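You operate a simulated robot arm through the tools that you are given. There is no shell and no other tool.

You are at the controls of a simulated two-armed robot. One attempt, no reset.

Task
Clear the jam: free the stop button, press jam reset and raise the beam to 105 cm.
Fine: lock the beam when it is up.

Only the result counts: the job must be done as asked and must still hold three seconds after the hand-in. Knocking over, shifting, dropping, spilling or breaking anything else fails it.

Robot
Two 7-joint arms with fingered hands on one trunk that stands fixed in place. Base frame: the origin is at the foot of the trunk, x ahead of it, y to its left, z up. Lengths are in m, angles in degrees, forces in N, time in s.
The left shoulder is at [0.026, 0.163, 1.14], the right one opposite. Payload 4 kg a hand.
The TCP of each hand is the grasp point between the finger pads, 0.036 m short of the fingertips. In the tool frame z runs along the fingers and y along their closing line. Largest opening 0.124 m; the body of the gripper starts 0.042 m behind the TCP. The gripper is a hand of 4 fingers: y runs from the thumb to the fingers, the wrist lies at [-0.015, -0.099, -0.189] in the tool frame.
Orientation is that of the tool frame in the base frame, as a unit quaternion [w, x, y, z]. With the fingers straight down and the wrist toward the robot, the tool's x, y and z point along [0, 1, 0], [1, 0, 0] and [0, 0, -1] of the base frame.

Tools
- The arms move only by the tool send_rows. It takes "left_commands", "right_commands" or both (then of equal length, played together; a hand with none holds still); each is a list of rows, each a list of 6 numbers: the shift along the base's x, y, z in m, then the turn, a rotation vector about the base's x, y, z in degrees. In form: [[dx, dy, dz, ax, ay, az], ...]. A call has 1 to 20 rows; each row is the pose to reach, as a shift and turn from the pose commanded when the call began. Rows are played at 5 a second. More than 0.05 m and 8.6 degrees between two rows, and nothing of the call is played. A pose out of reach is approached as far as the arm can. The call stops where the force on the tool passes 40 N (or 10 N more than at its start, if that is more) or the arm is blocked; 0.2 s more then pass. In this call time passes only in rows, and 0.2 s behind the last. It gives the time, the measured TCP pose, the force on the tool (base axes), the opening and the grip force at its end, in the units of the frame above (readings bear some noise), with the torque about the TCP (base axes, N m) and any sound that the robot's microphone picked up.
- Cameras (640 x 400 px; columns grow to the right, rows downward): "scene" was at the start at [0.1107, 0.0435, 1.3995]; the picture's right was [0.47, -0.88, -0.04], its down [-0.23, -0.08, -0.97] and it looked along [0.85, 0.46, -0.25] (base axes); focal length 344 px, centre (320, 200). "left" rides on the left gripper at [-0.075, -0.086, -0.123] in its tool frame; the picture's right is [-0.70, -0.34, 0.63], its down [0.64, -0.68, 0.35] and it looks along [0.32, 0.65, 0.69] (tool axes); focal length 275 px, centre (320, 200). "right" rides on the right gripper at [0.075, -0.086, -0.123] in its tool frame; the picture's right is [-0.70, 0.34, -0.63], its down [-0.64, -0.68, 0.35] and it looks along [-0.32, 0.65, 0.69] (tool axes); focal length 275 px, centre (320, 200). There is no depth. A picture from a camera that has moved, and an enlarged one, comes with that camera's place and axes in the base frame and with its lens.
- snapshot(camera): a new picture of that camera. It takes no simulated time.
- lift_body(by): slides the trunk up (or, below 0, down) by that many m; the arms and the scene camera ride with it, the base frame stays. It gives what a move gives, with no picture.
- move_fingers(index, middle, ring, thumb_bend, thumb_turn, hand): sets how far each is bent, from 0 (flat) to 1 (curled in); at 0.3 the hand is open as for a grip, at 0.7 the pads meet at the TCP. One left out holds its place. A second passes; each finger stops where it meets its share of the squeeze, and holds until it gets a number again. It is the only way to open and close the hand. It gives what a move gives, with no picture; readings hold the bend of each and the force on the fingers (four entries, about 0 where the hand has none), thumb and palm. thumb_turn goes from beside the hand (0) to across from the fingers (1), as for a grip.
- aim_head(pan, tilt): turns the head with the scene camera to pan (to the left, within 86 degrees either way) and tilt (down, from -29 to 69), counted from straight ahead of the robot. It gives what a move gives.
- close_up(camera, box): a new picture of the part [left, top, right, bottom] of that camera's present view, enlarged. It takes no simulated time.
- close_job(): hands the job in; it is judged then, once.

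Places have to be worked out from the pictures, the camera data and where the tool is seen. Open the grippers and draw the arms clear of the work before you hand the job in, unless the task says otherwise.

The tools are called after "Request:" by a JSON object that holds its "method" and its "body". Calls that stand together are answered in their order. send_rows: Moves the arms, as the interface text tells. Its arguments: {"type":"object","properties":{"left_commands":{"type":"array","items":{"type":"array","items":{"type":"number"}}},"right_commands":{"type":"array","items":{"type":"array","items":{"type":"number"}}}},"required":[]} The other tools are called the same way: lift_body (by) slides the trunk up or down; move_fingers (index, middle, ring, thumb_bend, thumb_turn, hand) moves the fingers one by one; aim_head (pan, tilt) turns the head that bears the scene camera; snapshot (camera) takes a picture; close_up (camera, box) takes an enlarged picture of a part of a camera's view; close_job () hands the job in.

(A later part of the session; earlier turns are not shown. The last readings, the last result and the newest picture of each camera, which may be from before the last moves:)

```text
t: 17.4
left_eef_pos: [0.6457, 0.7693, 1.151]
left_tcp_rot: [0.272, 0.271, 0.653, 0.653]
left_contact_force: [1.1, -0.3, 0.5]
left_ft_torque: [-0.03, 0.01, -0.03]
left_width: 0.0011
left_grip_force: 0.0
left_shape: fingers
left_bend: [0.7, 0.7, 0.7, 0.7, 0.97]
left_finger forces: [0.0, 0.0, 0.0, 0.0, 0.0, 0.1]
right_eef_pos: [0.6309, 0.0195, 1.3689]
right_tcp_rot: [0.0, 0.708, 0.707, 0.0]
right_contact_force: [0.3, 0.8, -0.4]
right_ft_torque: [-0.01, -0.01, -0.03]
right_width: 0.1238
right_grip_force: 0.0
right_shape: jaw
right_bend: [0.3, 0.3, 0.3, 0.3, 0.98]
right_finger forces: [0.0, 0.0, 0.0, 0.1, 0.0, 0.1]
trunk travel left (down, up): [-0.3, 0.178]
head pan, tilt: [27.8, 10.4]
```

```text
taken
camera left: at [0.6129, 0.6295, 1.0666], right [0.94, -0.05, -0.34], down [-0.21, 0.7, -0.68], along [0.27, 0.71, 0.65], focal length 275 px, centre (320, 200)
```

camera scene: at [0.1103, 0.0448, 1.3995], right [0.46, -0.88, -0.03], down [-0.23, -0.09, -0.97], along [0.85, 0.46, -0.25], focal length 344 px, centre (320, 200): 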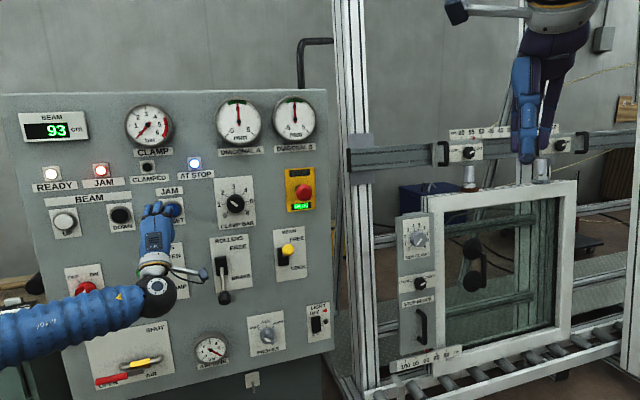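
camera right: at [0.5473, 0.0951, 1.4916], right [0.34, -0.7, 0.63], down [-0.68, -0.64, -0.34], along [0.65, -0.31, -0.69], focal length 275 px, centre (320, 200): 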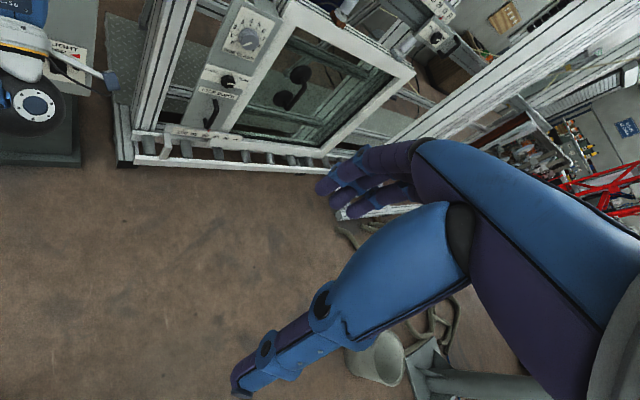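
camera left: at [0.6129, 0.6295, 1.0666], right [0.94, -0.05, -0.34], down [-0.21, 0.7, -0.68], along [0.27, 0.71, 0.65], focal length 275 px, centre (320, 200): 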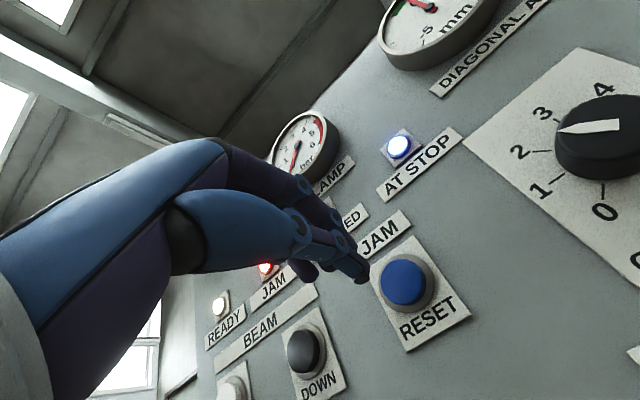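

Left view puts the reset cap at ≈[0.732, 0.849, 1.148], right ahead of the fingertips (~8 cm). I advance to near contact, then creep forward.

Request:
{"method": "send_rows", "body": {"left_commands": [[0.02, 0.018, -0.001, 0, 0, 0], [0.04, 0.036, -0.002, 0, 0, 0], [0.049, 0.045, -0.003, 0, 0, 0]]}}

Request:
{"method": "snapshot", "body": {"camera": "left"}}

Request:
{"method": "close_up", "body": {"camera": "scene", "box": [90, 150, 250, 250]}}

```text
t: 18.2
left_eef_pos: [0.6944, 0.8155, 1.1458]
left_tcp_rot: [0.271, 0.27, 0.654, 0.653]
left_contact_force: [-0.1, 0.0, 0.0]
left_ft_torque: [0.02, -0.01, -0.03]
left_width: 0.001
left_grip_force: 0.0
left_shape: fingers
left_bend: [0.7, 0.7, 0.7, 0.7, 0.97]
left_finger forces: [0.1, 0.0, 0.0, 0.1, 0.0, 0.0]
right_eef_pos: [0.6327, 0.0194, 1.3686]
right_tcp_rot: [0.0, 0.708, 0.707, 0.0]
right_contact_force: [-0.3, 0.0, -0.7]
right_ft_torque: [-0.05, 0.0, -0.02]
right_width: 0.1233
right_grip_force: 0.0
right_shape: jaw
right_bend: [0.3, 0.3, 0.3, 0.3, 0.98]
right_finger forces: [0.1, 0.1, 0.0, 0.1, 0.0, 0.1]
trunk travel left (down, up): [-0.3, 0.178]
head pan, tilt: [27.8, 10.4]
```

```text
taken
camera left: at [0.6617, 0.6743, 1.061], right [0.94, -0.04, -0.34], down [-0.21, 0.7, -0.68], along [0.26, 0.71, 0.65], focal length 275 px, centre (320, 200)
```

left: 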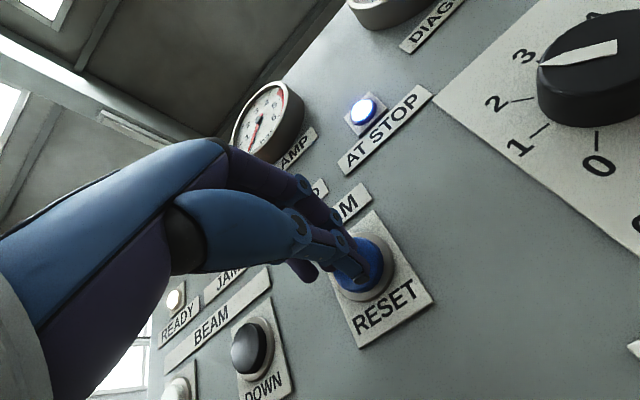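

```text
4.00 times, centred on (170, 200) of scene
camera zoom: at [0.1111, 0.0442, 1.3994], right [0.47, -0.88, -0.04], down [-0.24, -0.08, -0.97], along [0.85, 0.46, -0.25], focal length 1374 px, centre (920, 200)
```

zoom: 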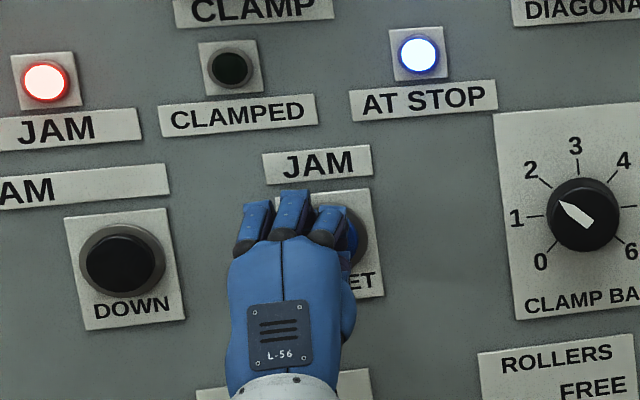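

The tips are just in front of the cap. I creep forward in 2–3 mm steps along the panel axis until the click or force limit.

Request:
{"method": "send_rows", "body": {"left_commands": [[0.002, 0.002, 0, 0, 0, 0], [0.004, 0.004, 0, 0, 0, 0], [0.006, 0.006, 0, 0, 0, 0], [0.008, 0.008, 0, 0, 0, 0], [0.01, 0.01, 0, 0, 0, 0], [0.012, 0.012, 0, 0, 0, 0], [0.014, 0.014, 0, 0, 0, 0]]}}

Request:
{"method": "snapshot", "body": {"camera": "scene"}}

Request:
{"method": "snapshot", "body": {"camera": "left"}}

```text
t: 19.8
left_eef_pos: [0.7089, 0.8268, 1.1504]
left_tcp_rot: [0.271, 0.27, 0.653, 0.654]
left_contact_force: [-15.1, -20.2, -1.0]
left_ft_torque: [-0.09, 0.17, -0.27]
left_width: 0.0009
left_grip_force: 12.4
left_shape: fingers
left_bend: [0.71, 0.7, 0.7, 0.7, 0.97]
left_finger forces: [8.9, 1.2, 0.0, 0.0, 15.0, 0.0]
right_eef_pos: [0.6301, 0.0164, 1.3697]
right_tcp_rot: [-0.001, 0.707, 0.707, 0.001]
right_contact_force: [0.6, -0.1, -0.1]
right_ft_torque: [-0.01, 0.01, 0.01]
right_width: 0.1237
right_grip_force: 0.0
right_shape: jaw
right_bend: [0.3, 0.3, 0.3, 0.3, 0.98]
right_finger forces: [0.0, 0.0, 0.1, 0.0, 0.0, 0.0]
trunk travel left (down, up): [-0.3, 0.178]
head pan, tilt: [27.8, 10.4]
heard: click
```

```text
taken
camera scene: at [0.1093, 0.0414, 1.3997], right [0.47, -0.88, -0.04], down [-0.23, -0.08, -0.97], along [0.85, 0.46, -0.25], focal length 344 px, centre (320, 200)
```

scene: 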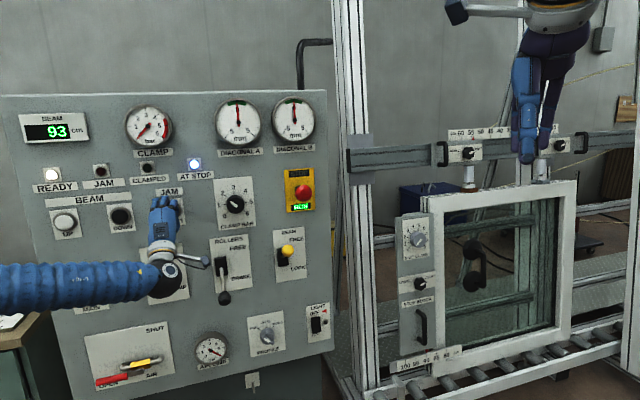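

```text
taken
camera left: at [0.6752, 0.6862, 1.0642], right [0.94, -0.04, -0.33], down [-0.21, 0.7, -0.68], along [0.27, 0.71, 0.65], focal length 275 px, centre (320, 200)
```

left: 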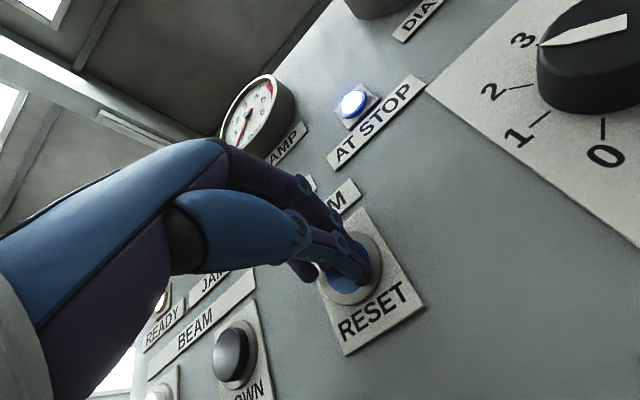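

Click heard and the JAM lamp went out. I back off and move sideways along the panel to in front of BEAM UP (~26 cm to the left).

Request:
{"method": "send_rows", "body": {"left_commands": [[-0.02, -0.02, 0, 0, 0, 0], [-0.05, -0.05, 0, 0, 0, 0], [-0.075, -0.025, 0, 0, 0, 0], [-0.1, 0.0, 0, 0, 0, 0], [-0.125, 0.025, 0, 0, 0, 0], [-0.15, 0.05, 0, 0, 0, 0], [-0.175, 0.075, 0, 0, 0, 0], [-0.2, 0.1, -0.001, 0, 0, 0], [-0.22, 0.12, -0.002, 0, 0, 0], [-0.236, 0.136, -0.003, 0, 0, 0]]}}

Request:
{"method": "snapshot", "body": {"camera": "scene"}}

Request:
{"method": "snapshot", "body": {"camera": "left"}}

```text
t: 22.0
left_eef_pos: [0.4735, 0.9628, 1.1439]
left_tcp_rot: [0.27, 0.269, 0.654, 0.654]
left_contact_force: [0.3, 0.8, -0.4]
left_ft_torque: [0.05, -0.02, -0.02]
left_width: 0.001
left_grip_force: 0.1
left_shape: fingers
left_bend: [0.7, 0.7, 0.7, 0.7, 0.97]
left_finger forces: [0.1, 0.0, 0.1, 0.0, 0.0, 0.0]
right_eef_pos: [0.6319, 0.0184, 1.3697]
right_tcp_rot: [0.0, 0.707, 0.707, 0.0]
right_contact_force: [0.1, 0.5, -0.1]
right_ft_torque: [-0.01, 0.0, 0.0]
right_width: 0.1235
right_grip_force: 0.0
right_shape: jaw
right_bend: [0.3, 0.3, 0.3, 0.3, 0.98]
right_finger forces: [0.0, 0.0, 0.1, 0.0, 0.0, 0.0]
trunk travel left (down, up): [-0.3, 0.178]
head pan, tilt: [27.8, 10.4]
```

```text
taken
camera scene: at [0.1104, 0.0436, 1.3996], right [0.47, -0.88, -0.04], down [-0.23, -0.08, -0.97], along [0.85, 0.46, -0.25], focal length 344 px, centre (320, 200)
```

scene: 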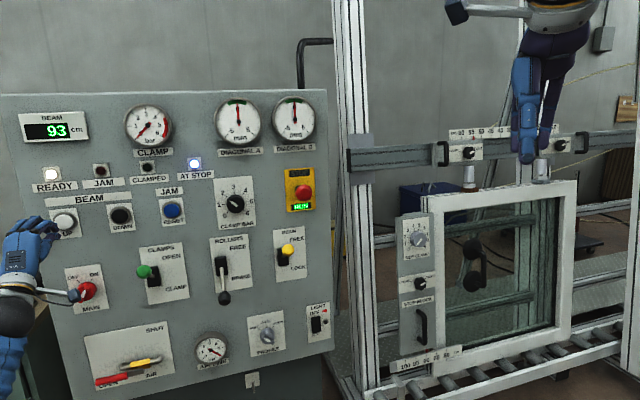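

```text
taken
camera left: at [0.4406, 0.8228, 1.0591], right [0.94, -0.04, -0.34], down [-0.21, 0.7, -0.68], along [0.26, 0.71, 0.65], focal length 275 px, centre (320, 200)
```

left: 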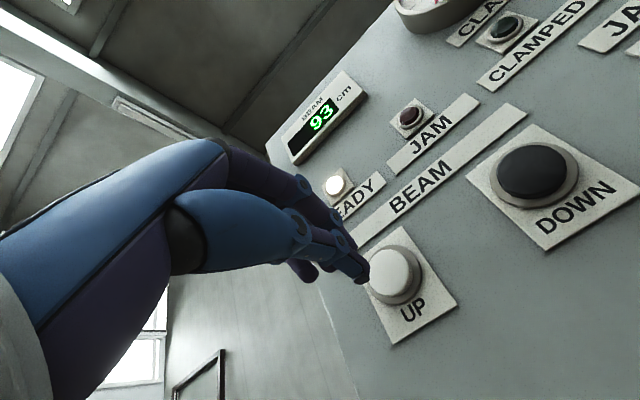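

Display is visible in both cameras, still 93. UP cap is at ≈[0.548, 1.034, 1.147], almost straight ahead; I advance to just before contact.

Request:
{"method": "send_rows", "body": {"left_commands": [[0.014, 0.012, 0.001, 0, 0, 0], [0.028, 0.024, 0.002, 0, 0, 0], [0.037, 0.033, 0.002, 0, 0, 0]]}}

Request:
{"method": "snapshot", "body": {"camera": "left"}}

```text
t: 22.8
left_eef_pos: [0.5124, 0.998, 1.1466]
left_tcp_rot: [0.272, 0.27, 0.654, 0.653]
left_contact_force: [-0.6, -0.5, 1.3]
left_ft_torque: [0.05, 0.0, -0.01]
left_width: 0.0011
left_grip_force: 0.0
left_shape: fingers
left_bend: [0.7, 0.7, 0.7, 0.7, 0.97]
left_finger forces: [0.0, 0.0, 0.0, 0.0, 0.0, 0.0]
right_eef_pos: [0.6317, 0.0191, 1.3678]
right_tcp_rot: [0.0, 0.707, 0.707, -0.001]
right_contact_force: [0.4, -0.4, 0.1]
right_ft_torque: [0.01, -0.02, -0.01]
right_width: 0.1238
right_grip_force: 0.2
right_shape: jaw
right_bend: [0.3, 0.3, 0.3, 0.3, 0.98]
right_finger forces: [0.0, 0.0, 0.0, 0.1, 0.0, 0.1]
trunk travel left (down, up): [-0.3, 0.178]
head pan, tilt: [27.8, 10.4]
```

```text
taken
camera left: at [0.4797, 0.8581, 1.0627], right [0.94, -0.04, -0.34], down [-0.21, 0.7, -0.68], along [0.26, 0.71, 0.65], focal length 275 px, centre (320, 200)
```

left: 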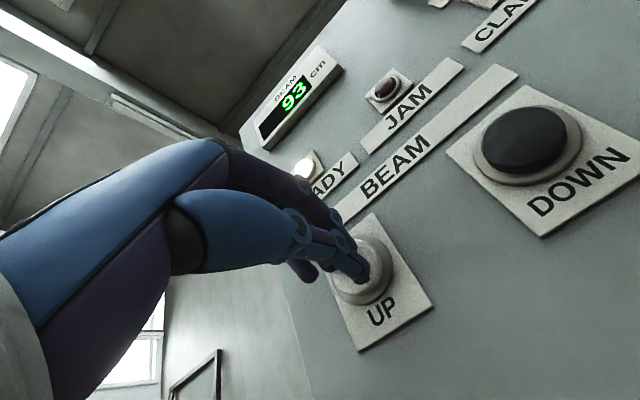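

The tips are at the UP cap. I creep in with a few steps and watch for the click and the display.

Request:
{"method": "send_rows", "body": {"left_commands": [[0.004, 0.004, 0, 0, 0, 0], [0.007, 0.007, 0, 0, 0, 0], [0.01, 0.01, 0, 0, 0, 0]]}}

Request:
{"method": "snapshot", "body": {"camera": "scene"}}

Request:
{"method": "snapshot", "body": {"camera": "left"}}

```text
t: 23.6
left_eef_pos: [0.5227, 1.0076, 1.1473]
left_tcp_rot: [0.271, 0.27, 0.653, 0.653]
left_contact_force: [-3.5, -3.7, 0.5]
left_ft_torque: [0.0, -0.02, -0.05]
left_width: 0.0009
left_grip_force: 2.7
left_shape: fingers
left_bend: [0.7, 0.7, 0.7, 0.7, 0.97]
left_finger forces: [2.8, 0.1, 0.0, 0.0, 3.2, 0.0]
right_eef_pos: [0.6319, 0.019, 1.369]
right_tcp_rot: [0.0, 0.707, 0.707, 0.0]
right_contact_force: [0.7, 0.7, -1.2]
right_ft_torque: [0.0, -0.02, 0.01]
right_width: 0.1237
right_grip_force: 0.1
right_shape: jaw
right_bend: [0.3, 0.3, 0.3, 0.3, 0.98]
right_finger forces: [0.0, 0.0, 0.0, 0.0, 0.0, 0.1]
trunk travel left (down, up): [-0.3, 0.178]
head pan, tilt: [27.8, 10.4]
heard: click
```

```text
taken
camera scene: at [0.1104, 0.0429, 1.3996], right [0.47, -0.88, -0.04], down [-0.23, -0.08, -0.97], along [0.85, 0.46, -0.25], focal length 344 px, centre (320, 200)
```

scene: 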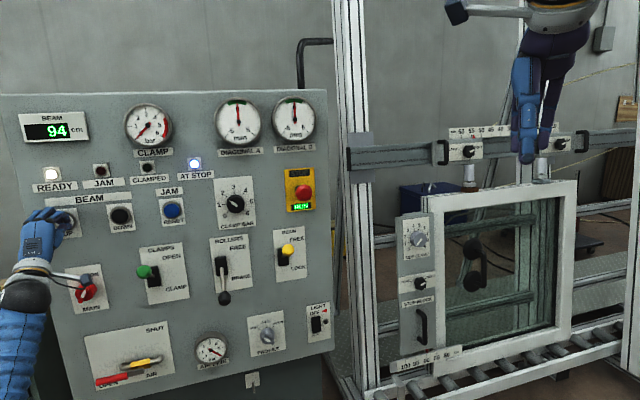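

```text
taken
camera left: at [0.489, 0.867, 1.063], right [0.94, -0.04, -0.34], down [-0.21, 0.7, -0.68], along [0.26, 0.71, 0.65], focal length 275 px, centre (320, 200)
```

left: 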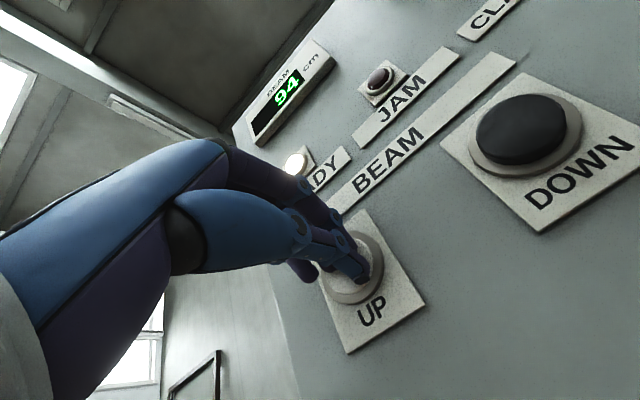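

Click and display 94: the beam is rising. I press 1.5 mm deeper and hold for a second to learn the speed.

Request:
{"method": "send_rows", "body": {"left_commands": [[0.001, 0.001, 0, 0, 0, 0], [0.0015, 0.0015, 0, 0, 0, 0], [0.0015, 0.0015, 0, 0, 0, 0], [0.0015, 0.0015, 0, 0, 0, 0]]}}

Request:
{"method": "snapshot", "body": {"camera": "scene"}}

```text
t: 24.6
left_eef_pos: [0.5235, 1.0091, 1.1483]
left_tcp_rot: [0.27, 0.27, 0.653, 0.654]
left_contact_force: [-9.8, -9.3, 2.2]
left_ft_torque: [0.08, -0.09, -0.03]
left_width: 0.0009
left_grip_force: 6.0
left_shape: fingers
left_bend: [0.7, 0.7, 0.7, 0.7, 0.97]
left_finger forces: [7.9, 0.1, 0.1, 0.0, 5.0, 0.1]
right_eef_pos: [0.6303, 0.0181, 1.3701]
right_tcp_rot: [0.0, 0.707, 0.707, 0.0]
right_contact_force: [-0.2, -0.4, -0.3]
right_ft_torque: [0.01, 0.04, -0.02]
right_width: 0.1239
right_grip_force: 0.0
right_shape: jaw
right_bend: [0.3, 0.3, 0.3, 0.3, 0.98]
right_finger forces: [0.0, 0.0, 0.0, 0.0, 0.0, 0.0]
trunk travel left (down, up): [-0.3, 0.178]
head pan, tilt: [27.8, 10.4]
```

```text
taken
camera scene: at [0.1097, 0.0424, 1.3997], right [0.47, -0.88, -0.04], down [-0.23, -0.08, -0.97], along [0.85, 0.46, -0.25], focal length 344 px, centre (320, 200)
```

scene: 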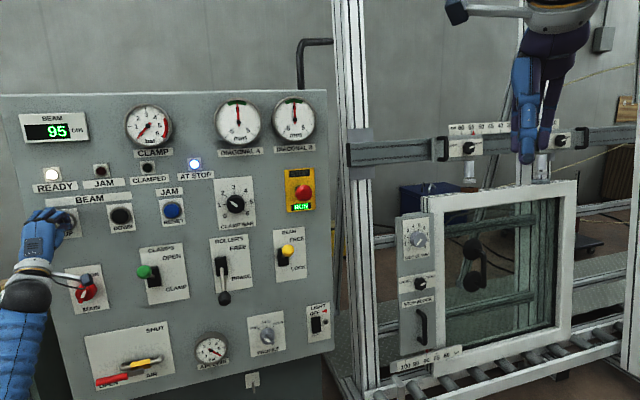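

Display 95 after 1 s more (≈1.5–2 cm/s). I hold for a further 2.2 s and re-read.

Request:
{"method": "send_rows", "body": {"left_commands": [[0, 0, 0, 0, 0, 0], [0, 0, 0, 0, 0, 0], [0, 0, 0, 0, 0, 0], [0, 0, 0, 0, 0, 0], [0, 0, 0, 0, 0, 0], [0, 0, 0, 0, 0, 0], [0, 0, 0, 0, 0, 0], [0, 0, 0, 0, 0, 0], [0, 0, 0, 0, 0, 0], [0, 0, 0, 0, 0, 0]]}}

Request:
{"method": "snapshot", "body": {"camera": "scene"}}

Request:
{"method": "close_up", "body": {"camera": "scene", "box": [10, 100, 110, 150]}}

```text
t: 26.8
left_eef_pos: [0.5242, 1.0088, 1.1479]
left_tcp_rot: [0.271, 0.27, 0.653, 0.654]
left_contact_force: [-9.7, -8.3, 1.9]
left_ft_torque: [0.05, -0.07, -0.03]
left_width: 0.0005
left_grip_force: 6.0
left_shape: fingers
left_bend: [0.7, 0.7, 0.7, 0.7, 0.97]
left_finger forces: [8.1, 0.1, 0.1, 0.1, 5.2, 0.1]
right_eef_pos: [0.6317, 0.0186, 1.3691]
right_tcp_rot: [-0.001, 0.707, 0.707, 0.001]
right_contact_force: [0.3, -0.4, -0.1]
right_ft_torque: [0.0, 0.0, -0.03]
right_width: 0.1238
right_grip_force: 0.0
right_shape: jaw
right_bend: [0.3, 0.3, 0.3, 0.3, 0.98]
right_finger forces: [0.1, 0.0, 0.0, 0.0, 0.0, 0.0]
trunk travel left (down, up): [-0.3, 0.178]
head pan, tilt: [27.8, 10.4]
```

```text
taken
camera scene: at [0.1097, 0.0424, 1.3997], right [0.47, -0.88, -0.04], down [-0.23, -0.08, -0.97], along [0.85, 0.46, -0.25], focal length 344 px, centre (320, 200)
```

scene: 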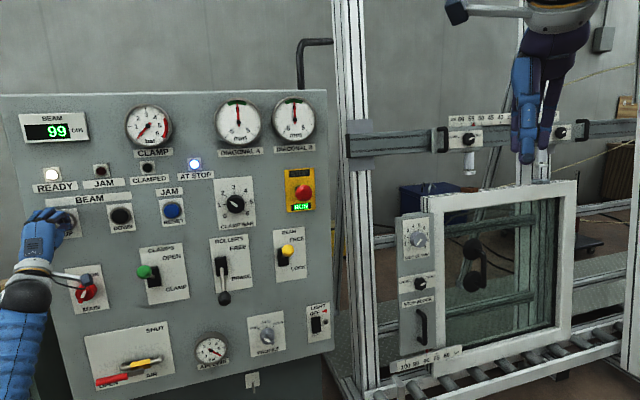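

```text
6.40 times, centred on (60, 125) of scene
camera zoom: at [0.1097, 0.0424, 1.3997], right [0.47, -0.88, -0.04], down [-0.23, -0.08, -0.97], along [0.85, 0.46, -0.25], focal length 2199 px, centre (1984, 680)
```

zoom: 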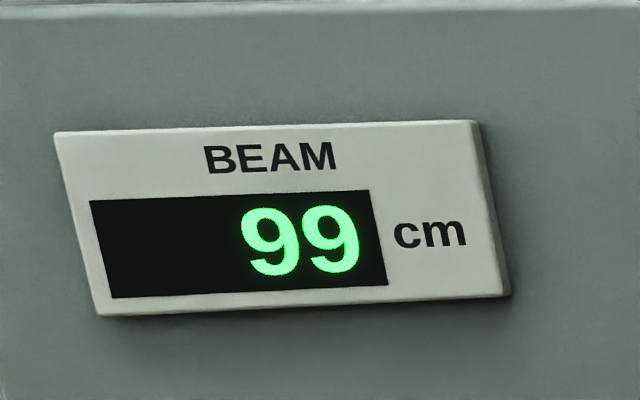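

At 99 now, about 1.7 cm/s. I hold 2.0 s more, then finish with short holds.

Request:
{"method": "send_rows", "body": {"left_commands": [[0, 0, 0, 0, 0, 0], [0, 0, 0, 0, 0, 0], [0, 0, 0, 0, 0, 0], [0, 0, 0, 0, 0, 0], [0, 0, 0, 0, 0, 0], [0, 0, 0, 0, 0, 0], [0, 0, 0, 0, 0, 0], [0, 0, 0, 0, 0, 0], [0, 0, 0, 0, 0, 0]]}}

Request:
{"method": "close_up", "body": {"camera": "scene", "box": [10, 100, 110, 150]}}

```text
t: 28.8
left_eef_pos: [0.524, 1.0082, 1.1473]
left_tcp_rot: [0.271, 0.27, 0.653, 0.654]
left_contact_force: [-9.7, -8.7, 2.7]
left_ft_torque: [0.09, -0.02, -0.04]
left_width: 0.001
left_grip_force: 6.6
left_shape: fingers
left_bend: [0.7, 0.7, 0.7, 0.7, 0.97]
left_finger forces: [8.0, 0.1, 0.0, 0.0, 5.3, 0.1]
right_eef_pos: [0.6306, 0.0175, 1.3704]
right_tcp_rot: [-0.001, 0.707, 0.707, 0.0]
right_contact_force: [0.6, 0.0, -0.8]
right_ft_torque: [-0.03, -0.01, -0.01]
right_width: 0.1237
right_grip_force: 0.0
right_shape: jaw
right_bend: [0.3, 0.3, 0.3, 0.3, 0.98]
right_finger forces: [0.1, 0.0, 0.0, 0.0, 0.0, 0.0]
trunk travel left (down, up): [-0.3, 0.178]
head pan, tilt: [27.8, 10.4]
```

```text
6.40 times, centred on (60, 125) of scene
camera zoom: at [0.1097, 0.0424, 1.3997], right [0.47, -0.88, -0.04], down [-0.23, -0.08, -0.97], along [0.85, 0.46, -0.25], focal length 2199 px, centre (1984, 680)
```

zoom: 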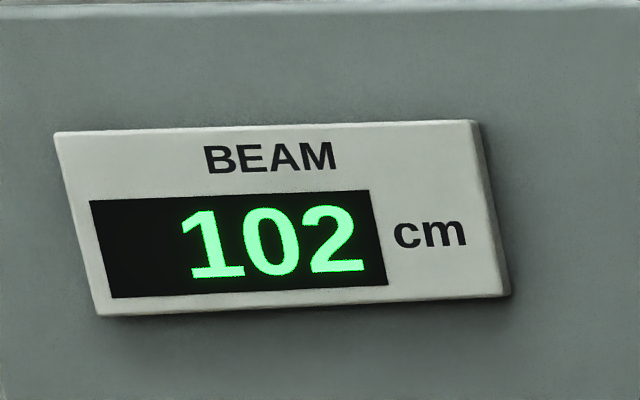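

102 now; speed ≈1.6 cm/s. Hold 1.2 s more.

Request:
{"method": "send_rows", "body": {"left_commands": [[0, 0, 0, 0, 0, 0], [0, 0, 0, 0, 0, 0], [0, 0, 0, 0, 0, 0], [0, 0, 0, 0, 0, 0]]}}

Request:
{"method": "close_up", "body": {"camera": "scene", "box": [10, 100, 110, 150]}}

```text
t: 29.8
left_eef_pos: [0.5234, 1.0072, 1.1472]
left_tcp_rot: [0.271, 0.27, 0.653, 0.653]
left_contact_force: [-9.2, -9.3, 2.4]
left_ft_torque: [0.06, -0.09, -0.08]
left_width: 0.0009
left_grip_force: 6.9
left_shape: fingers
left_bend: [0.7, 0.7, 0.7, 0.7, 0.97]
left_finger forces: [8.1, 0.0, 0.0, 0.0, 5.3, 0.0]
right_eef_pos: [0.6299, 0.0179, 1.3692]
right_tcp_rot: [-0.001, 0.707, 0.707, 0.0]
right_contact_force: [-0.5, 0.0, -0.4]
right_ft_torque: [-0.01, 0.02, -0.01]
right_width: 0.1237
right_grip_force: 0.0
right_shape: jaw
right_bend: [0.3, 0.3, 0.3, 0.3, 0.98]
right_finger forces: [0.1, 0.1, 0.0, 0.0, 0.1, 0.0]
trunk travel left (down, up): [-0.3, 0.178]
head pan, tilt: [27.8, 10.4]
```

```text
6.40 times, centred on (60, 125) of scene
camera zoom: at [0.1097, 0.0424, 1.3997], right [0.47, -0.88, -0.04], down [-0.23, -0.08, -0.97], along [0.85, 0.46, -0.25], focal length 2199 px, centre (1984, 680)
```

zoom: 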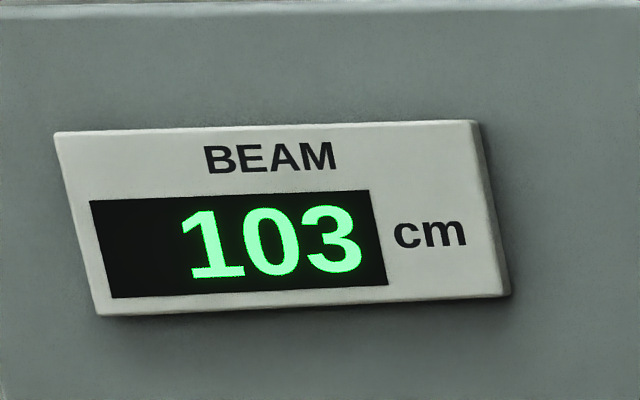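

103 (just below the next step). I hold 0.8 s more and release by retracting within the same call.

Request:
{"method": "send_rows", "body": {"left_commands": [[0, 0, 0, 0, 0, 0], [0, 0, 0, 0, 0, 0], [0, 0, 0, 0, 0, 0], [0, 0, 0, 0, 0, 0], [-0.015, -0.015, 0, 0, 0, 0], [-0.03, -0.03, 0, 0, 0, 0]]}}

Request:
{"method": "close_up", "body": {"camera": "scene", "box": [10, 100, 110, 150]}}

Request:
{"method": "snapshot", "body": {"camera": "scene"}}

```text
t: 31.2
left_eef_pos: [0.4954, 0.9776, 1.1449]
left_tcp_rot: [0.271, 0.269, 0.654, 0.653]
left_contact_force: [0.2, 0.0, -0.6]
left_ft_torque: [-0.01, 0.0, -0.01]
left_width: 0.001
left_grip_force: 0.0
left_shape: fingers
left_bend: [0.7, 0.7, 0.7, 0.7, 0.98]
left_finger forces: [0.0, 0.1, 0.1, 0.0, 0.0, 0.0]
right_eef_pos: [0.6307, 0.0191, 1.369]
right_tcp_rot: [-0.001, 0.708, 0.706, 0.0]
right_contact_force: [-0.3, -0.5, 0.7]
right_ft_torque: [0.0, 0.01, -0.03]
right_width: 0.1237
right_grip_force: 0.0
right_shape: jaw
right_bend: [0.3, 0.3, 0.3, 0.3, 0.98]
right_finger forces: [0.0, 0.1, 0.1, 0.0, 0.0, 0.0]
trunk travel left (down, up): [-0.3, 0.178]
head pan, tilt: [27.8, 10.4]
```

```text
6.40 times, centred on (60, 125) of scene
camera zoom: at [0.1105, 0.0432, 1.3996], right [0.46, -0.88, -0.04], down [-0.23, -0.08, -0.97], along [0.85, 0.46, -0.25], focal length 2199 px, centre (1984, 680)
```

zoom: 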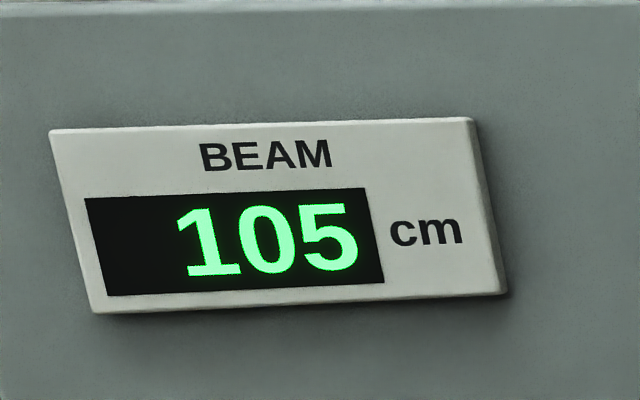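

```text
taken
camera scene: at [0.1105, 0.0432, 1.3996], right [0.46, -0.88, -0.04], down [-0.23, -0.08, -0.97], along [0.85, 0.46, -0.25], focal length 344 px, centre (320, 200)
```

scene: 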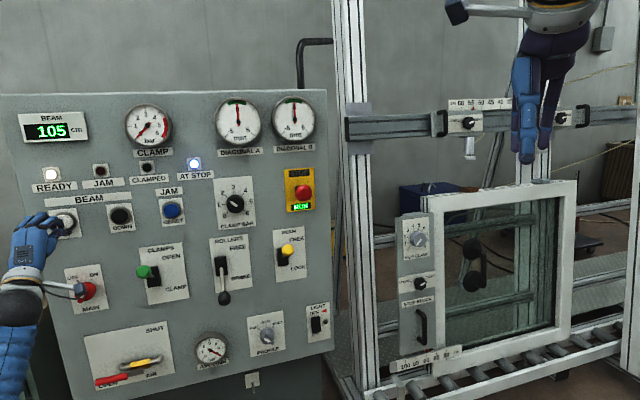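

Display reads 105 cm and UP is released. Next, the beam lever: I retreat, then travel along the panel at a safe distance to stand in front of the yellow knob (≈[0.879, 0.570, 1.02]).

Request:
{"method": "send_rows", "body": {"left_commands": [[-0.03, -0.03, 0, 0, 0, 0], [-0.06, -0.06, 0, 0, 0, 0], [-0.09, -0.09, 0, 0, 0, 0], [-0.105, -0.11, 0, 0, 0, 0], [-0.075, -0.14, 0, 0, 0, 0], [-0.045, -0.172, 0, 0, 0, 0], [-0.015, -0.204, -0.003, 0, 0, 0], [0.015, -0.236, -0.006, 0, 0, 0], [0.045, -0.268, -0.01, 0, 0, 0], [0.075, -0.3, -0.015, 0, 0, 0], [0.105, -0.332, -0.02, 0, 0, 0], [0.135, -0.364, -0.025, 0, 0, 0], [0.165, -0.396, -0.03, 0, 0, 0], [0.195, -0.428, -0.035, 0, 0, 0], [0.225, -0.46, -0.04, 0, 0, 0], [0.255, -0.485, -0.045, 0, 0, 0], [0.282, -0.509, -0.05, 0, 0, 0]]}}

Request:
{"method": "snapshot", "body": {"camera": "scene"}}

Request:
{"method": "snapshot", "body": {"camera": "left"}}

```text
t: 35.0
left_eef_pos: [0.7689, 0.5035, 1.1103]
left_tcp_rot: [0.246, 0.267, 0.635, 0.682]
left_contact_force: [0.2, 0.2, 1.9]
left_ft_torque: [-0.03, 0.0, 0.03]
left_width: 0.0011
left_grip_force: 0.1
left_shape: fingers
left_bend: [0.7, 0.7, 0.7, 0.7, 0.98]
left_finger forces: [0.0, 0.0, 0.0, 0.0, 0.0, 0.0]
right_eef_pos: [0.6318, 0.0183, 1.3682]
right_tcp_rot: [0.0, 0.707, 0.707, 0.0]
right_contact_force: [-0.3, 0.5, 0.3]
right_ft_torque: [-0.02, 0.01, 0.0]
right_width: 0.1238
right_grip_force: 0.0
right_shape: jaw
right_bend: [0.3, 0.3, 0.3, 0.3, 0.98]
right_finger forces: [0.0, 0.1, 0.0, 0.0, 0.0, 0.0]
trunk travel left (down, up): [-0.3, 0.178]
head pan, tilt: [27.8, 10.4]
stopped in row 17 (left hand): the arm was blocked; the commanded pose is now the measured one
```

```text
taken
camera scene: at [0.1106, 0.0432, 1.3996], right [0.47, -0.88, -0.04], down [-0.23, -0.08, -0.97], along [0.85, 0.46, -0.25], focal length 344 px, centre (320, 200)
```

scene: 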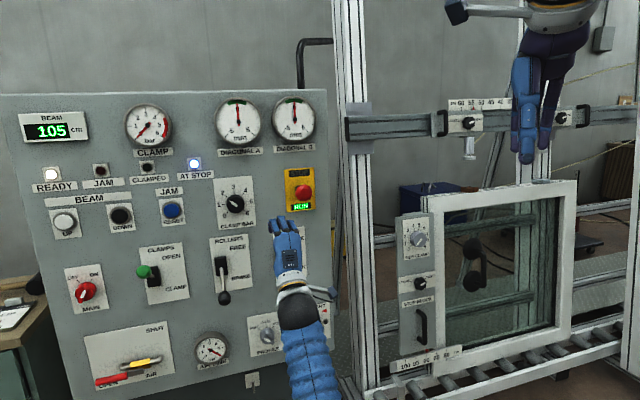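

```text
taken
camera left: at [0.7405, 0.3691, 1.0164], right [0.94, 0.02, -0.34], down [-0.24, 0.74, -0.63], along [0.24, 0.67, 0.7], focal length 275 px, centre (320, 200)
```

left: 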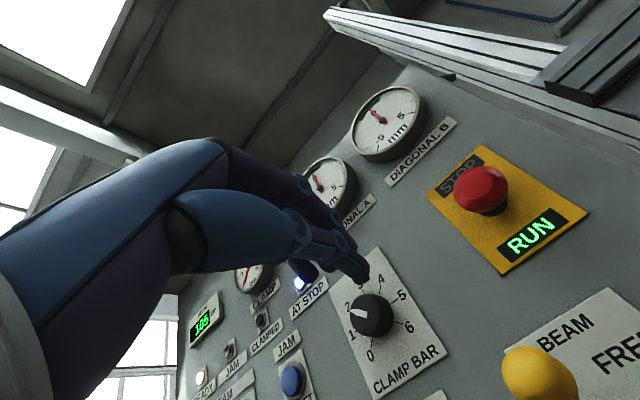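

The arm blocked just short, tilted a few degrees, apparently at a joint limit with the elbow low and close in. I move forward toward the panel while correcting the tilt, and watch.

Request:
{"method": "send_rows", "body": {"left_commands": [[0.015, 0.005, -0.005, -1, 0, -0.6], [0.03, 0.01, -0.012, -2, 0, -1.2], [0.045, 0.012, -0.02, -3, 0, -1.8], [0.055, 0.014, -0.028, -4, 0, -2.4]]}}

```text
t: 36.0
left_eef_pos: [0.8237, 0.5179, 1.0811]
left_tcp_rot: [0.27, 0.272, 0.653, 0.653]
left_contact_force: [-0.2, -0.5, 0.2]
left_ft_torque: [0.0, 0.01, 0.01]
left_width: 0.0009
left_grip_force: 0.1
left_shape: fingers
left_bend: [0.7, 0.7, 0.7, 0.7, 0.98]
left_finger forces: [0.0, 0.1, 0.1, 0.0, 0.1, 0.1]
right_eef_pos: [0.6318, 0.0192, 1.3679]
right_tcp_rot: [-0.001, 0.707, 0.707, 0.0]
right_contact_force: [0.3, 0.3, 1.5]
right_ft_torque: [-0.04, 0.01, -0.02]
right_width: 0.1237
right_grip_force: 0.0
right_shape: jaw
right_bend: [0.3, 0.3, 0.3, 0.3, 0.98]
right_finger forces: [0.0, 0.1, 0.0, 0.0, 0.0, 0.0]
trunk travel left (down, up): [-0.3, 0.178]
head pan, tilt: [27.8, 10.4]
```

Tilt corrected, no contact. I check the knob's location from here before opening the hand.

Request:
{"method": "snapshot", "body": {"camera": "left"}}

Request:
{"method": "snapshot", "body": {"camera": "scene"}}

Request:
{"method": "snapshot", "body": {"camera": "right"}}

```text
taken
camera left: at [0.7894, 0.3773, 0.9961], right [0.94, -0.04, -0.34], down [-0.21, 0.7, -0.68], along [0.27, 0.71, 0.65], focal length 275 px, centre (320, 200)
```

left: 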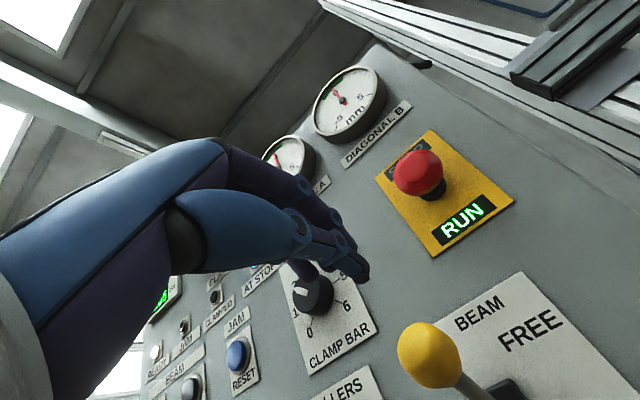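

```text
taken
camera scene: at [0.111, 0.0434, 1.3995], right [0.47, -0.88, -0.04], down [-0.23, -0.08, -0.97], along [0.85, 0.46, -0.25], focal length 344 px, centre (320, 200)
```

scene: 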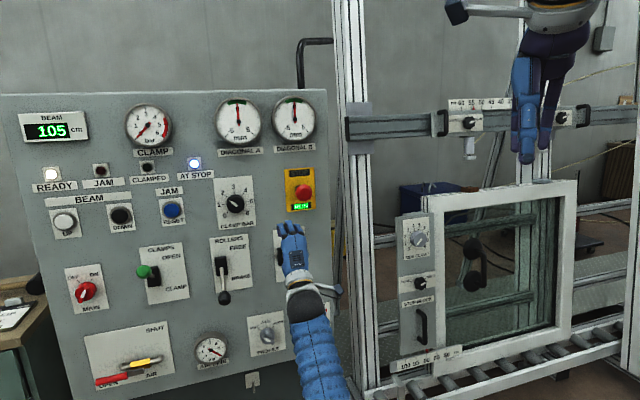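

```text
taken
camera right: at [0.5449, 0.0954, 1.4929], right [0.34, -0.7, 0.63], down [-0.68, -0.64, -0.35], along [0.65, -0.32, -0.69], focal length 275 px, centre (320, 200)
```

right: 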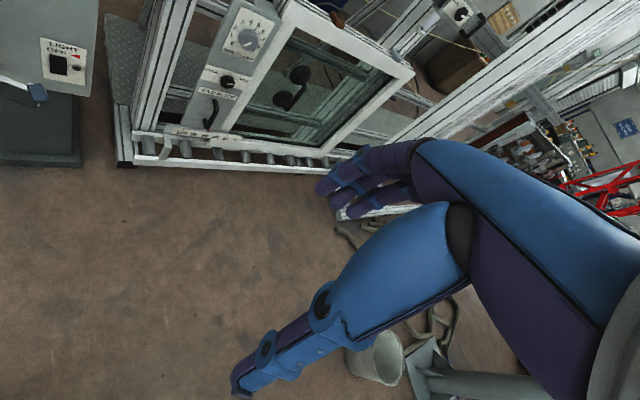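

Knob refined to ≈[0.885, 0.574, 1.018], 10 cm off the panel. I open the hand, lower to knob height, then advance so the fingers pass above it and the thumb below.

Request:
{"method": "move_fingers", "body": {"hand": "left", "index": 0.3, "middle": 0.3, "ring": 0.3, "thumb_bend": 0.3}}

Request:
{"method": "send_rows", "body": {"left_commands": [[0.001, -0.001, -0.02, 0, 0, 0], [0.002, -0.002, -0.04, 0, 0, 0], [0.003, -0.003, -0.06, 0, 0, 0], [0.018, 0.012, -0.06, 0, 0, 0], [0.033, 0.027, -0.06, 0, 0, 0], [0.048, 0.042, -0.06, 0, 0, 0], [0.058, 0.052, -0.06, 0, 0, 0]]}}

Request:
{"method": "snapshot", "body": {"camera": "left"}}

Request:
{"method": "snapshot", "body": {"camera": "scene"}}

```text
t: 37.0
left_eef_pos: [0.8234, 0.5176, 1.0821]
left_tcp_rot: [0.271, 0.271, 0.653, 0.653]
left_contact_force: [0.1, 0.3, -0.5]
left_ft_torque: [-0.01, 0.02, -0.01]
left_width: 0.123
left_grip_force: 0.1
left_shape: fingers
left_bend: [0.3, 0.3, 0.3, 0.3, 0.98]
left_finger forces: [0.0, 0.0, 0.0, 0.1, 0.0, 0.1]
right_eef_pos: [0.6333, 0.0193, 1.3693]
right_tcp_rot: [0.0, 0.707, 0.707, 0.001]
right_contact_force: [0.1, -0.1, 0.1]
right_ft_torque: [-0.01, -0.02, -0.02]
right_width: 0.1235
right_grip_force: 0.1
right_shape: jaw
right_bend: [0.3, 0.3, 0.3, 0.3, 0.98]
right_finger forces: [0.0, 0.0, 0.0, 0.0, 0.0, 0.0]
trunk travel left (down, up): [-0.3, 0.178]
head pan, tilt: [27.8, 10.4]
```

```text
t: 38.6
left_eef_pos: [0.8827, 0.5691, 1.0192]
left_tcp_rot: [0.27, 0.272, 0.653, 0.653]
left_contact_force: [0.2, -0.3, -0.3]
left_ft_torque: [-0.03, 0.0, 0.03]
left_width: 0.1232
left_grip_force: 0.0
left_shape: fingers
left_bend: [0.3, 0.3, 0.3, 0.3, 0.98]
left_finger forces: [0.0, 0.0, 0.0, 0.0, 0.0, 0.1]
right_eef_pos: [0.6331, 0.0185, 1.3685]
right_tcp_rot: [-0.001, 0.707, 0.707, 0.0]
right_contact_force: [-0.9, 0.1, -0.1]
right_ft_torque: [-0.01, -0.03, -0.02]
right_width: 0.1238
right_grip_force: 0.0
right_shape: jaw
right_bend: [0.3, 0.3, 0.3, 0.3, 0.98]
right_finger forces: [0.1, 0.1, 0.1, 0.1, 0.1, 0.1]
trunk travel left (down, up): [-0.3, 0.178]
head pan, tilt: [27.8, 10.4]
```

```text
taken
camera left: at [0.8486, 0.429, 0.9355], right [0.94, -0.04, -0.34], down [-0.21, 0.7, -0.68], along [0.27, 0.71, 0.65], focal length 275 px, centre (320, 200)
```

left: 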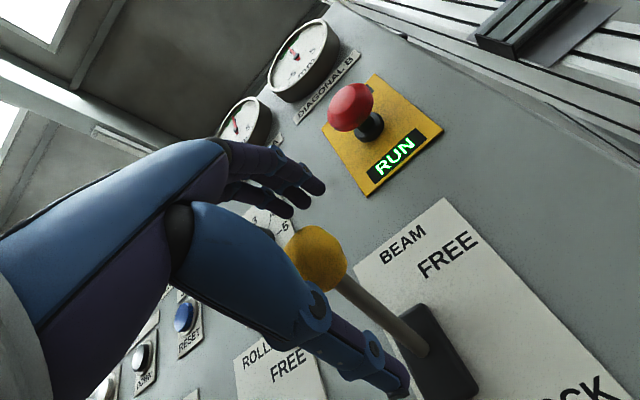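

```text
taken
camera scene: at [0.111, 0.0435, 1.3995], right [0.47, -0.88, -0.04], down [-0.23, -0.08, -0.97], along [0.85, 0.46, -0.25], focal length 344 px, centre (320, 200)
```

scene: 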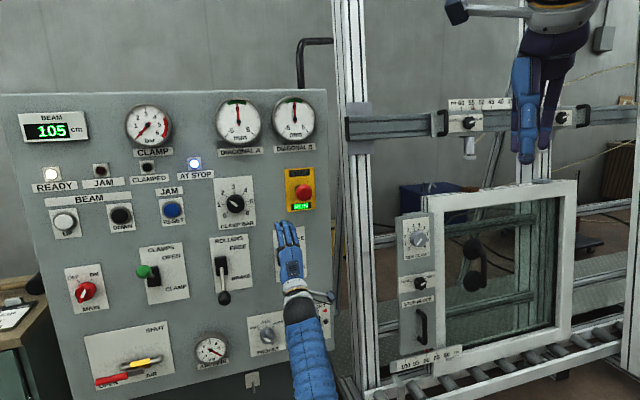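

The knob sits right at the TCP, fingers above and thumb below. I bend only the fingers onto the top of the knob.

Request:
{"method": "move_fingers", "body": {"hand": "left", "index": 0.64, "middle": 0.64, "ring": 0.64}}

Request:
{"method": "snapshot", "body": {"camera": "left"}}

```text
t: 39.6
left_eef_pos: [0.8823, 0.5685, 1.0209]
left_tcp_rot: [0.27, 0.272, 0.653, 0.653]
left_contact_force: [-0.5, 0.2, 0.3]
left_ft_torque: [-0.04, 0.01, 0.0]
left_width: 0.0708
left_grip_force: 0.0
left_shape: fingers
left_bend: [0.64, 0.64, 0.64, 0.3, 0.98]
left_finger forces: [0.0, 0.0, 0.0, 0.1, 0.1, 0.1]
right_eef_pos: [0.6316, 0.019, 1.3685]
right_tcp_rot: [0.0, 0.707, 0.707, 0.0]
right_contact_force: [0.1, 0.2, 0.0]
right_ft_torque: [0.02, 0.01, -0.01]
right_width: 0.1236
right_grip_force: 0.1
right_shape: jaw
right_bend: [0.3, 0.3, 0.3, 0.3, 0.98]
right_finger forces: [0.0, 0.0, 0.0, 0.0, 0.0, 0.0]
trunk travel left (down, up): [-0.3, 0.178]
head pan, tilt: [27.8, 10.4]
```

```text
taken
camera left: at [0.8485, 0.4287, 0.9359], right [0.94, -0.04, -0.34], down [-0.21, 0.7, -0.68], along [0.27, 0.71, 0.65], focal length 275 px, centre (320, 200)
```

left: 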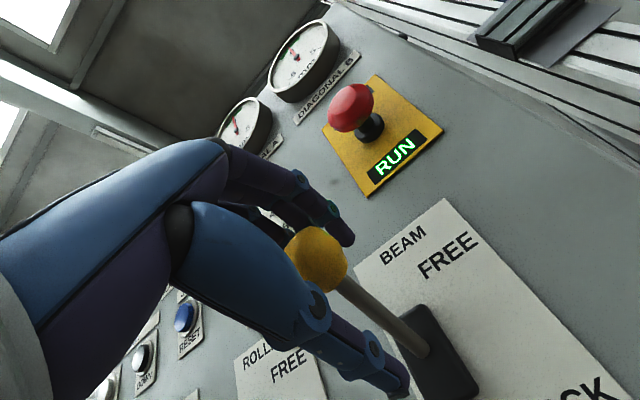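

The fingers lie just over the knob. I now move down along the lever's arc (backing off ~2 cm mid-way so the palm clears the knob).

Request:
{"method": "send_rows", "body": {"left_commands": [[-0.004, -0.004, -0.01, 0, 0, 0], [-0.008, -0.008, -0.02, 0, 0, 0], [-0.012, -0.012, -0.03, 0, 0, 0], [-0.014, -0.014, -0.04, 0, 0, 0], [-0.015, -0.015, -0.05, 0, 0, 0], [-0.0155, -0.0155, -0.06, 0, 0, 0], [-0.0155, -0.0155, -0.07, 0, 0, 0], [-0.015, -0.015, -0.08, 0, 0, 0]]}}

Request:
{"method": "snapshot", "body": {"camera": "left"}}

Request:
{"method": "snapshot", "body": {"camera": "scene"}}

```text
t: 41.4
left_eef_pos: [0.8677, 0.5544, 0.942]
left_tcp_rot: [0.27, 0.271, 0.653, 0.653]
left_contact_force: [-0.2, -0.1, -0.3]
left_ft_torque: [-0.01, 0.01, 0.02]
left_width: 0.0707
left_grip_force: 0.0
left_shape: fingers
left_bend: [0.64, 0.64, 0.64, 0.3, 0.98]
left_finger forces: [0.1, 0.0, 0.0, 0.0, 0.0, 0.0]
right_eef_pos: [0.6327, 0.0188, 1.3691]
right_tcp_rot: [-0.001, 0.707, 0.707, 0.0]
right_contact_force: [0.9, 0.0, 0.1]
right_ft_torque: [0.05, 0.0, 0.01]
right_width: 0.1236
right_grip_force: 0.0
right_shape: jaw
right_bend: [0.3, 0.3, 0.3, 0.3, 0.98]
right_finger forces: [0.1, 0.1, 0.1, 0.0, 0.0, 0.0]
trunk travel left (down, up): [-0.3, 0.178]
head pan, tilt: [27.8, 10.4]
```

```text
taken
camera left: at [0.8336, 0.413, 0.8572], right [0.94, -0.04, -0.34], down [-0.21, 0.7, -0.68], along [0.27, 0.71, 0.65], focal length 275 px, centre (320, 200)
```

left: 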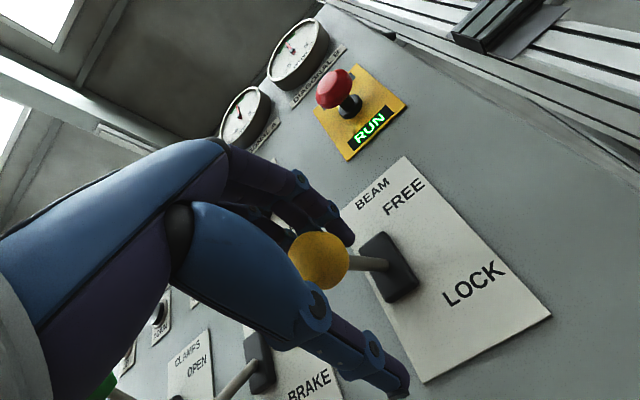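

```text
taken
camera scene: at [0.111, 0.0433, 1.3995], right [0.47, -0.88, -0.04], down [-0.23, -0.08, -0.97], along [0.85, 0.46, -0.25], focal length 344 px, centre (320, 200)
```

scene: 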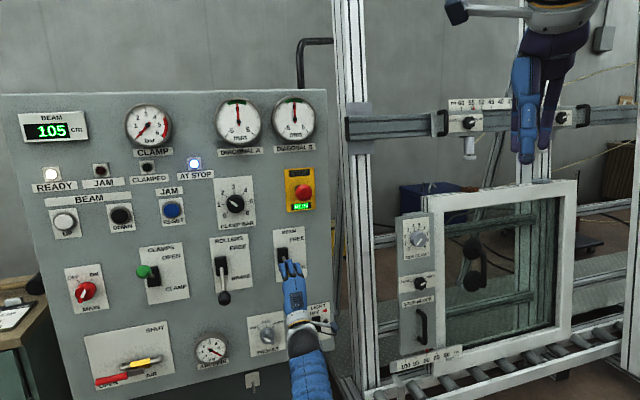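

The lever is following down with almost no force. I continue the arc toward LOCK.

Request:
{"method": "send_rows", "body": {"left_commands": [[0.001, 0.001, -0.01, 0, 0, 0], [0.002, 0.002, -0.02, 0, 0, 0], [0.004, 0.004, -0.03, 0, 0, 0], [0.006, 0.006, -0.04, 0, 0, 0], [0.009, 0.009, -0.05, 0, 0, 0], [0.012, 0.012, -0.06, 0, 0, 0], [0.015, 0.015, -0.07, 0, 0, 0]]}}

Request:
{"method": "snapshot", "body": {"camera": "left"}}

Request:
{"method": "snapshot", "body": {"camera": "scene"}}

```text
t: 43.0
left_eef_pos: [0.8788, 0.5676, 0.8771]
left_tcp_rot: [0.271, 0.268, 0.651, 0.656]
left_contact_force: [-18.5, -4.1, 31.4]
left_ft_torque: [0.4, -1.08, 0.23]
left_width: 0.0904
left_grip_force: 17.0
left_shape: fingers
left_bend: [0.52, 0.57, 0.64, 0.3, 0.98]
left_finger forces: [17.3, 17.1, 0.0, 0.0, 0.0, 0.0]
right_eef_pos: [0.6286, 0.0166, 1.3716]
right_tcp_rot: [0.001, 0.707, 0.707, 0.002]
right_contact_force: [0.1, -0.4, 0.9]
right_ft_torque: [0.0, 0.02, 0.02]
right_width: 0.1234
right_grip_force: 0.1
right_shape: jaw
right_bend: [0.3, 0.3, 0.3, 0.3, 0.98]
right_finger forces: [0.0, 0.1, 0.0, 0.1, 0.1, 0.0]
trunk travel left (down, up): [-0.3, 0.178]
head pan, tilt: [27.8, 10.4]
```

```text
taken
camera left: at [0.8462, 0.4276, 0.7924], right [0.94, -0.04, -0.33], down [-0.21, 0.7, -0.68], along [0.26, 0.71, 0.66], focal length 275 px, centre (320, 200)
```

left: 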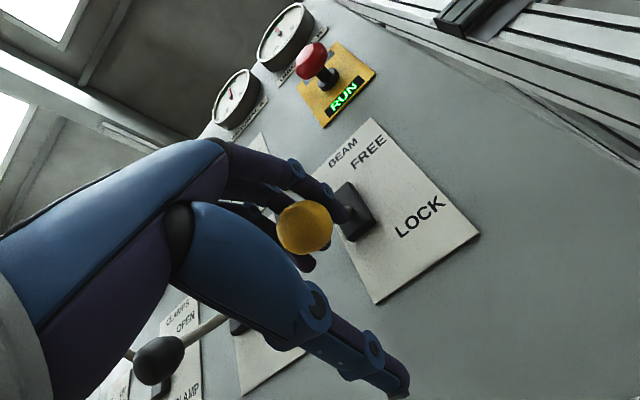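

```text
taken
camera scene: at [0.1062, 0.041, 1.4004], right [0.47, -0.88, -0.04], down [-0.23, -0.08, -0.97], along [0.85, 0.46, -0.24], focal length 344 px, centre (320, 200)
```

scene: 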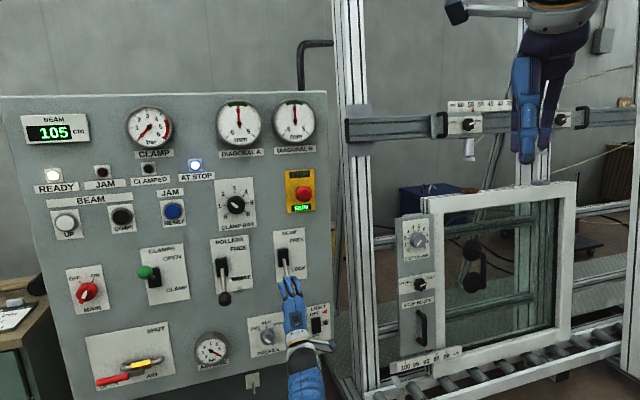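

Force rose to ~31 N at the end of travel and the knob now sits below its pivot, like the ROLLERS lever at BRAKE. I open the fingers, back straight out and inspect.

Request:
{"method": "move_fingers", "body": {"hand": "left", "index": 0.3, "middle": 0.3, "ring": 0.3}}

Request:
{"method": "snapshot", "body": {"camera": "left"}}

Request:
{"method": "close_up", "body": {"camera": "scene", "box": [190, 220, 350, 320]}}

```text
t: 44.0
left_eef_pos: [0.883, 0.568, 0.8702]
left_tcp_rot: [0.27, 0.272, 0.653, 0.653]
left_contact_force: [-0.3, -0.2, 0.6]
left_ft_torque: [-0.01, 0.05, 0.02]
left_width: 0.1235
left_grip_force: 0.1
left_shape: fingers
left_bend: [0.3, 0.3, 0.3, 0.3, 0.98]
left_finger forces: [0.0, 0.0, 0.0, 0.0, 0.0, 0.0]
right_eef_pos: [0.6312, 0.0186, 1.3694]
right_tcp_rot: [0.0, 0.708, 0.707, 0.0]
right_contact_force: [-0.1, -0.3, 0.2]
right_ft_torque: [-0.02, -0.03, 0.02]
right_width: 0.1237
right_grip_force: 0.0
right_shape: jaw
right_bend: [0.3, 0.3, 0.3, 0.3, 0.98]
right_finger forces: [0.1, 0.0, 0.1, 0.0, 0.1, 0.1]
trunk travel left (down, up): [-0.3, 0.178]
head pan, tilt: [27.8, 10.4]
```

```text
taken
camera left: at [0.8483, 0.4276, 0.7855], right [0.94, -0.04, -0.34], down [-0.21, 0.7, -0.68], along [0.27, 0.71, 0.65], focal length 275 px, centre (320, 200)
```

left: 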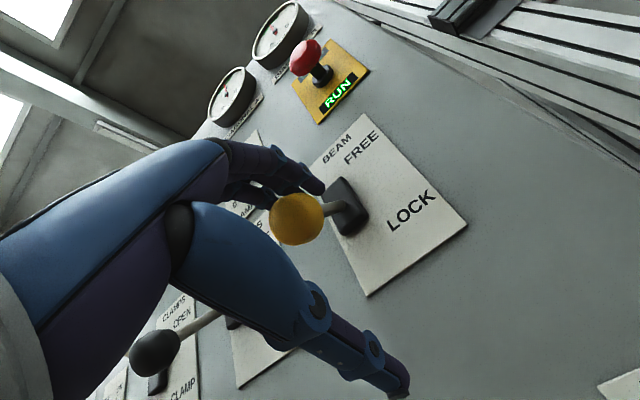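

```text
4.00 times, centred on (270, 270) of scene
camera zoom: at [0.1105, 0.043, 1.3996], right [0.47, -0.88, -0.04], down [-0.23, -0.08, -0.97], along [0.85, 0.46, -0.25], focal length 1374 px, centre (520, -80)
```

zoom: 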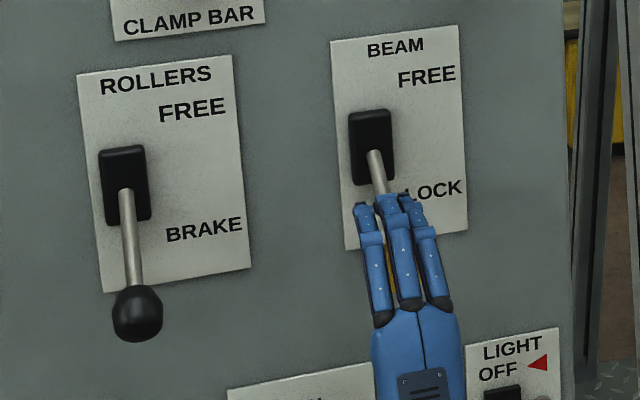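

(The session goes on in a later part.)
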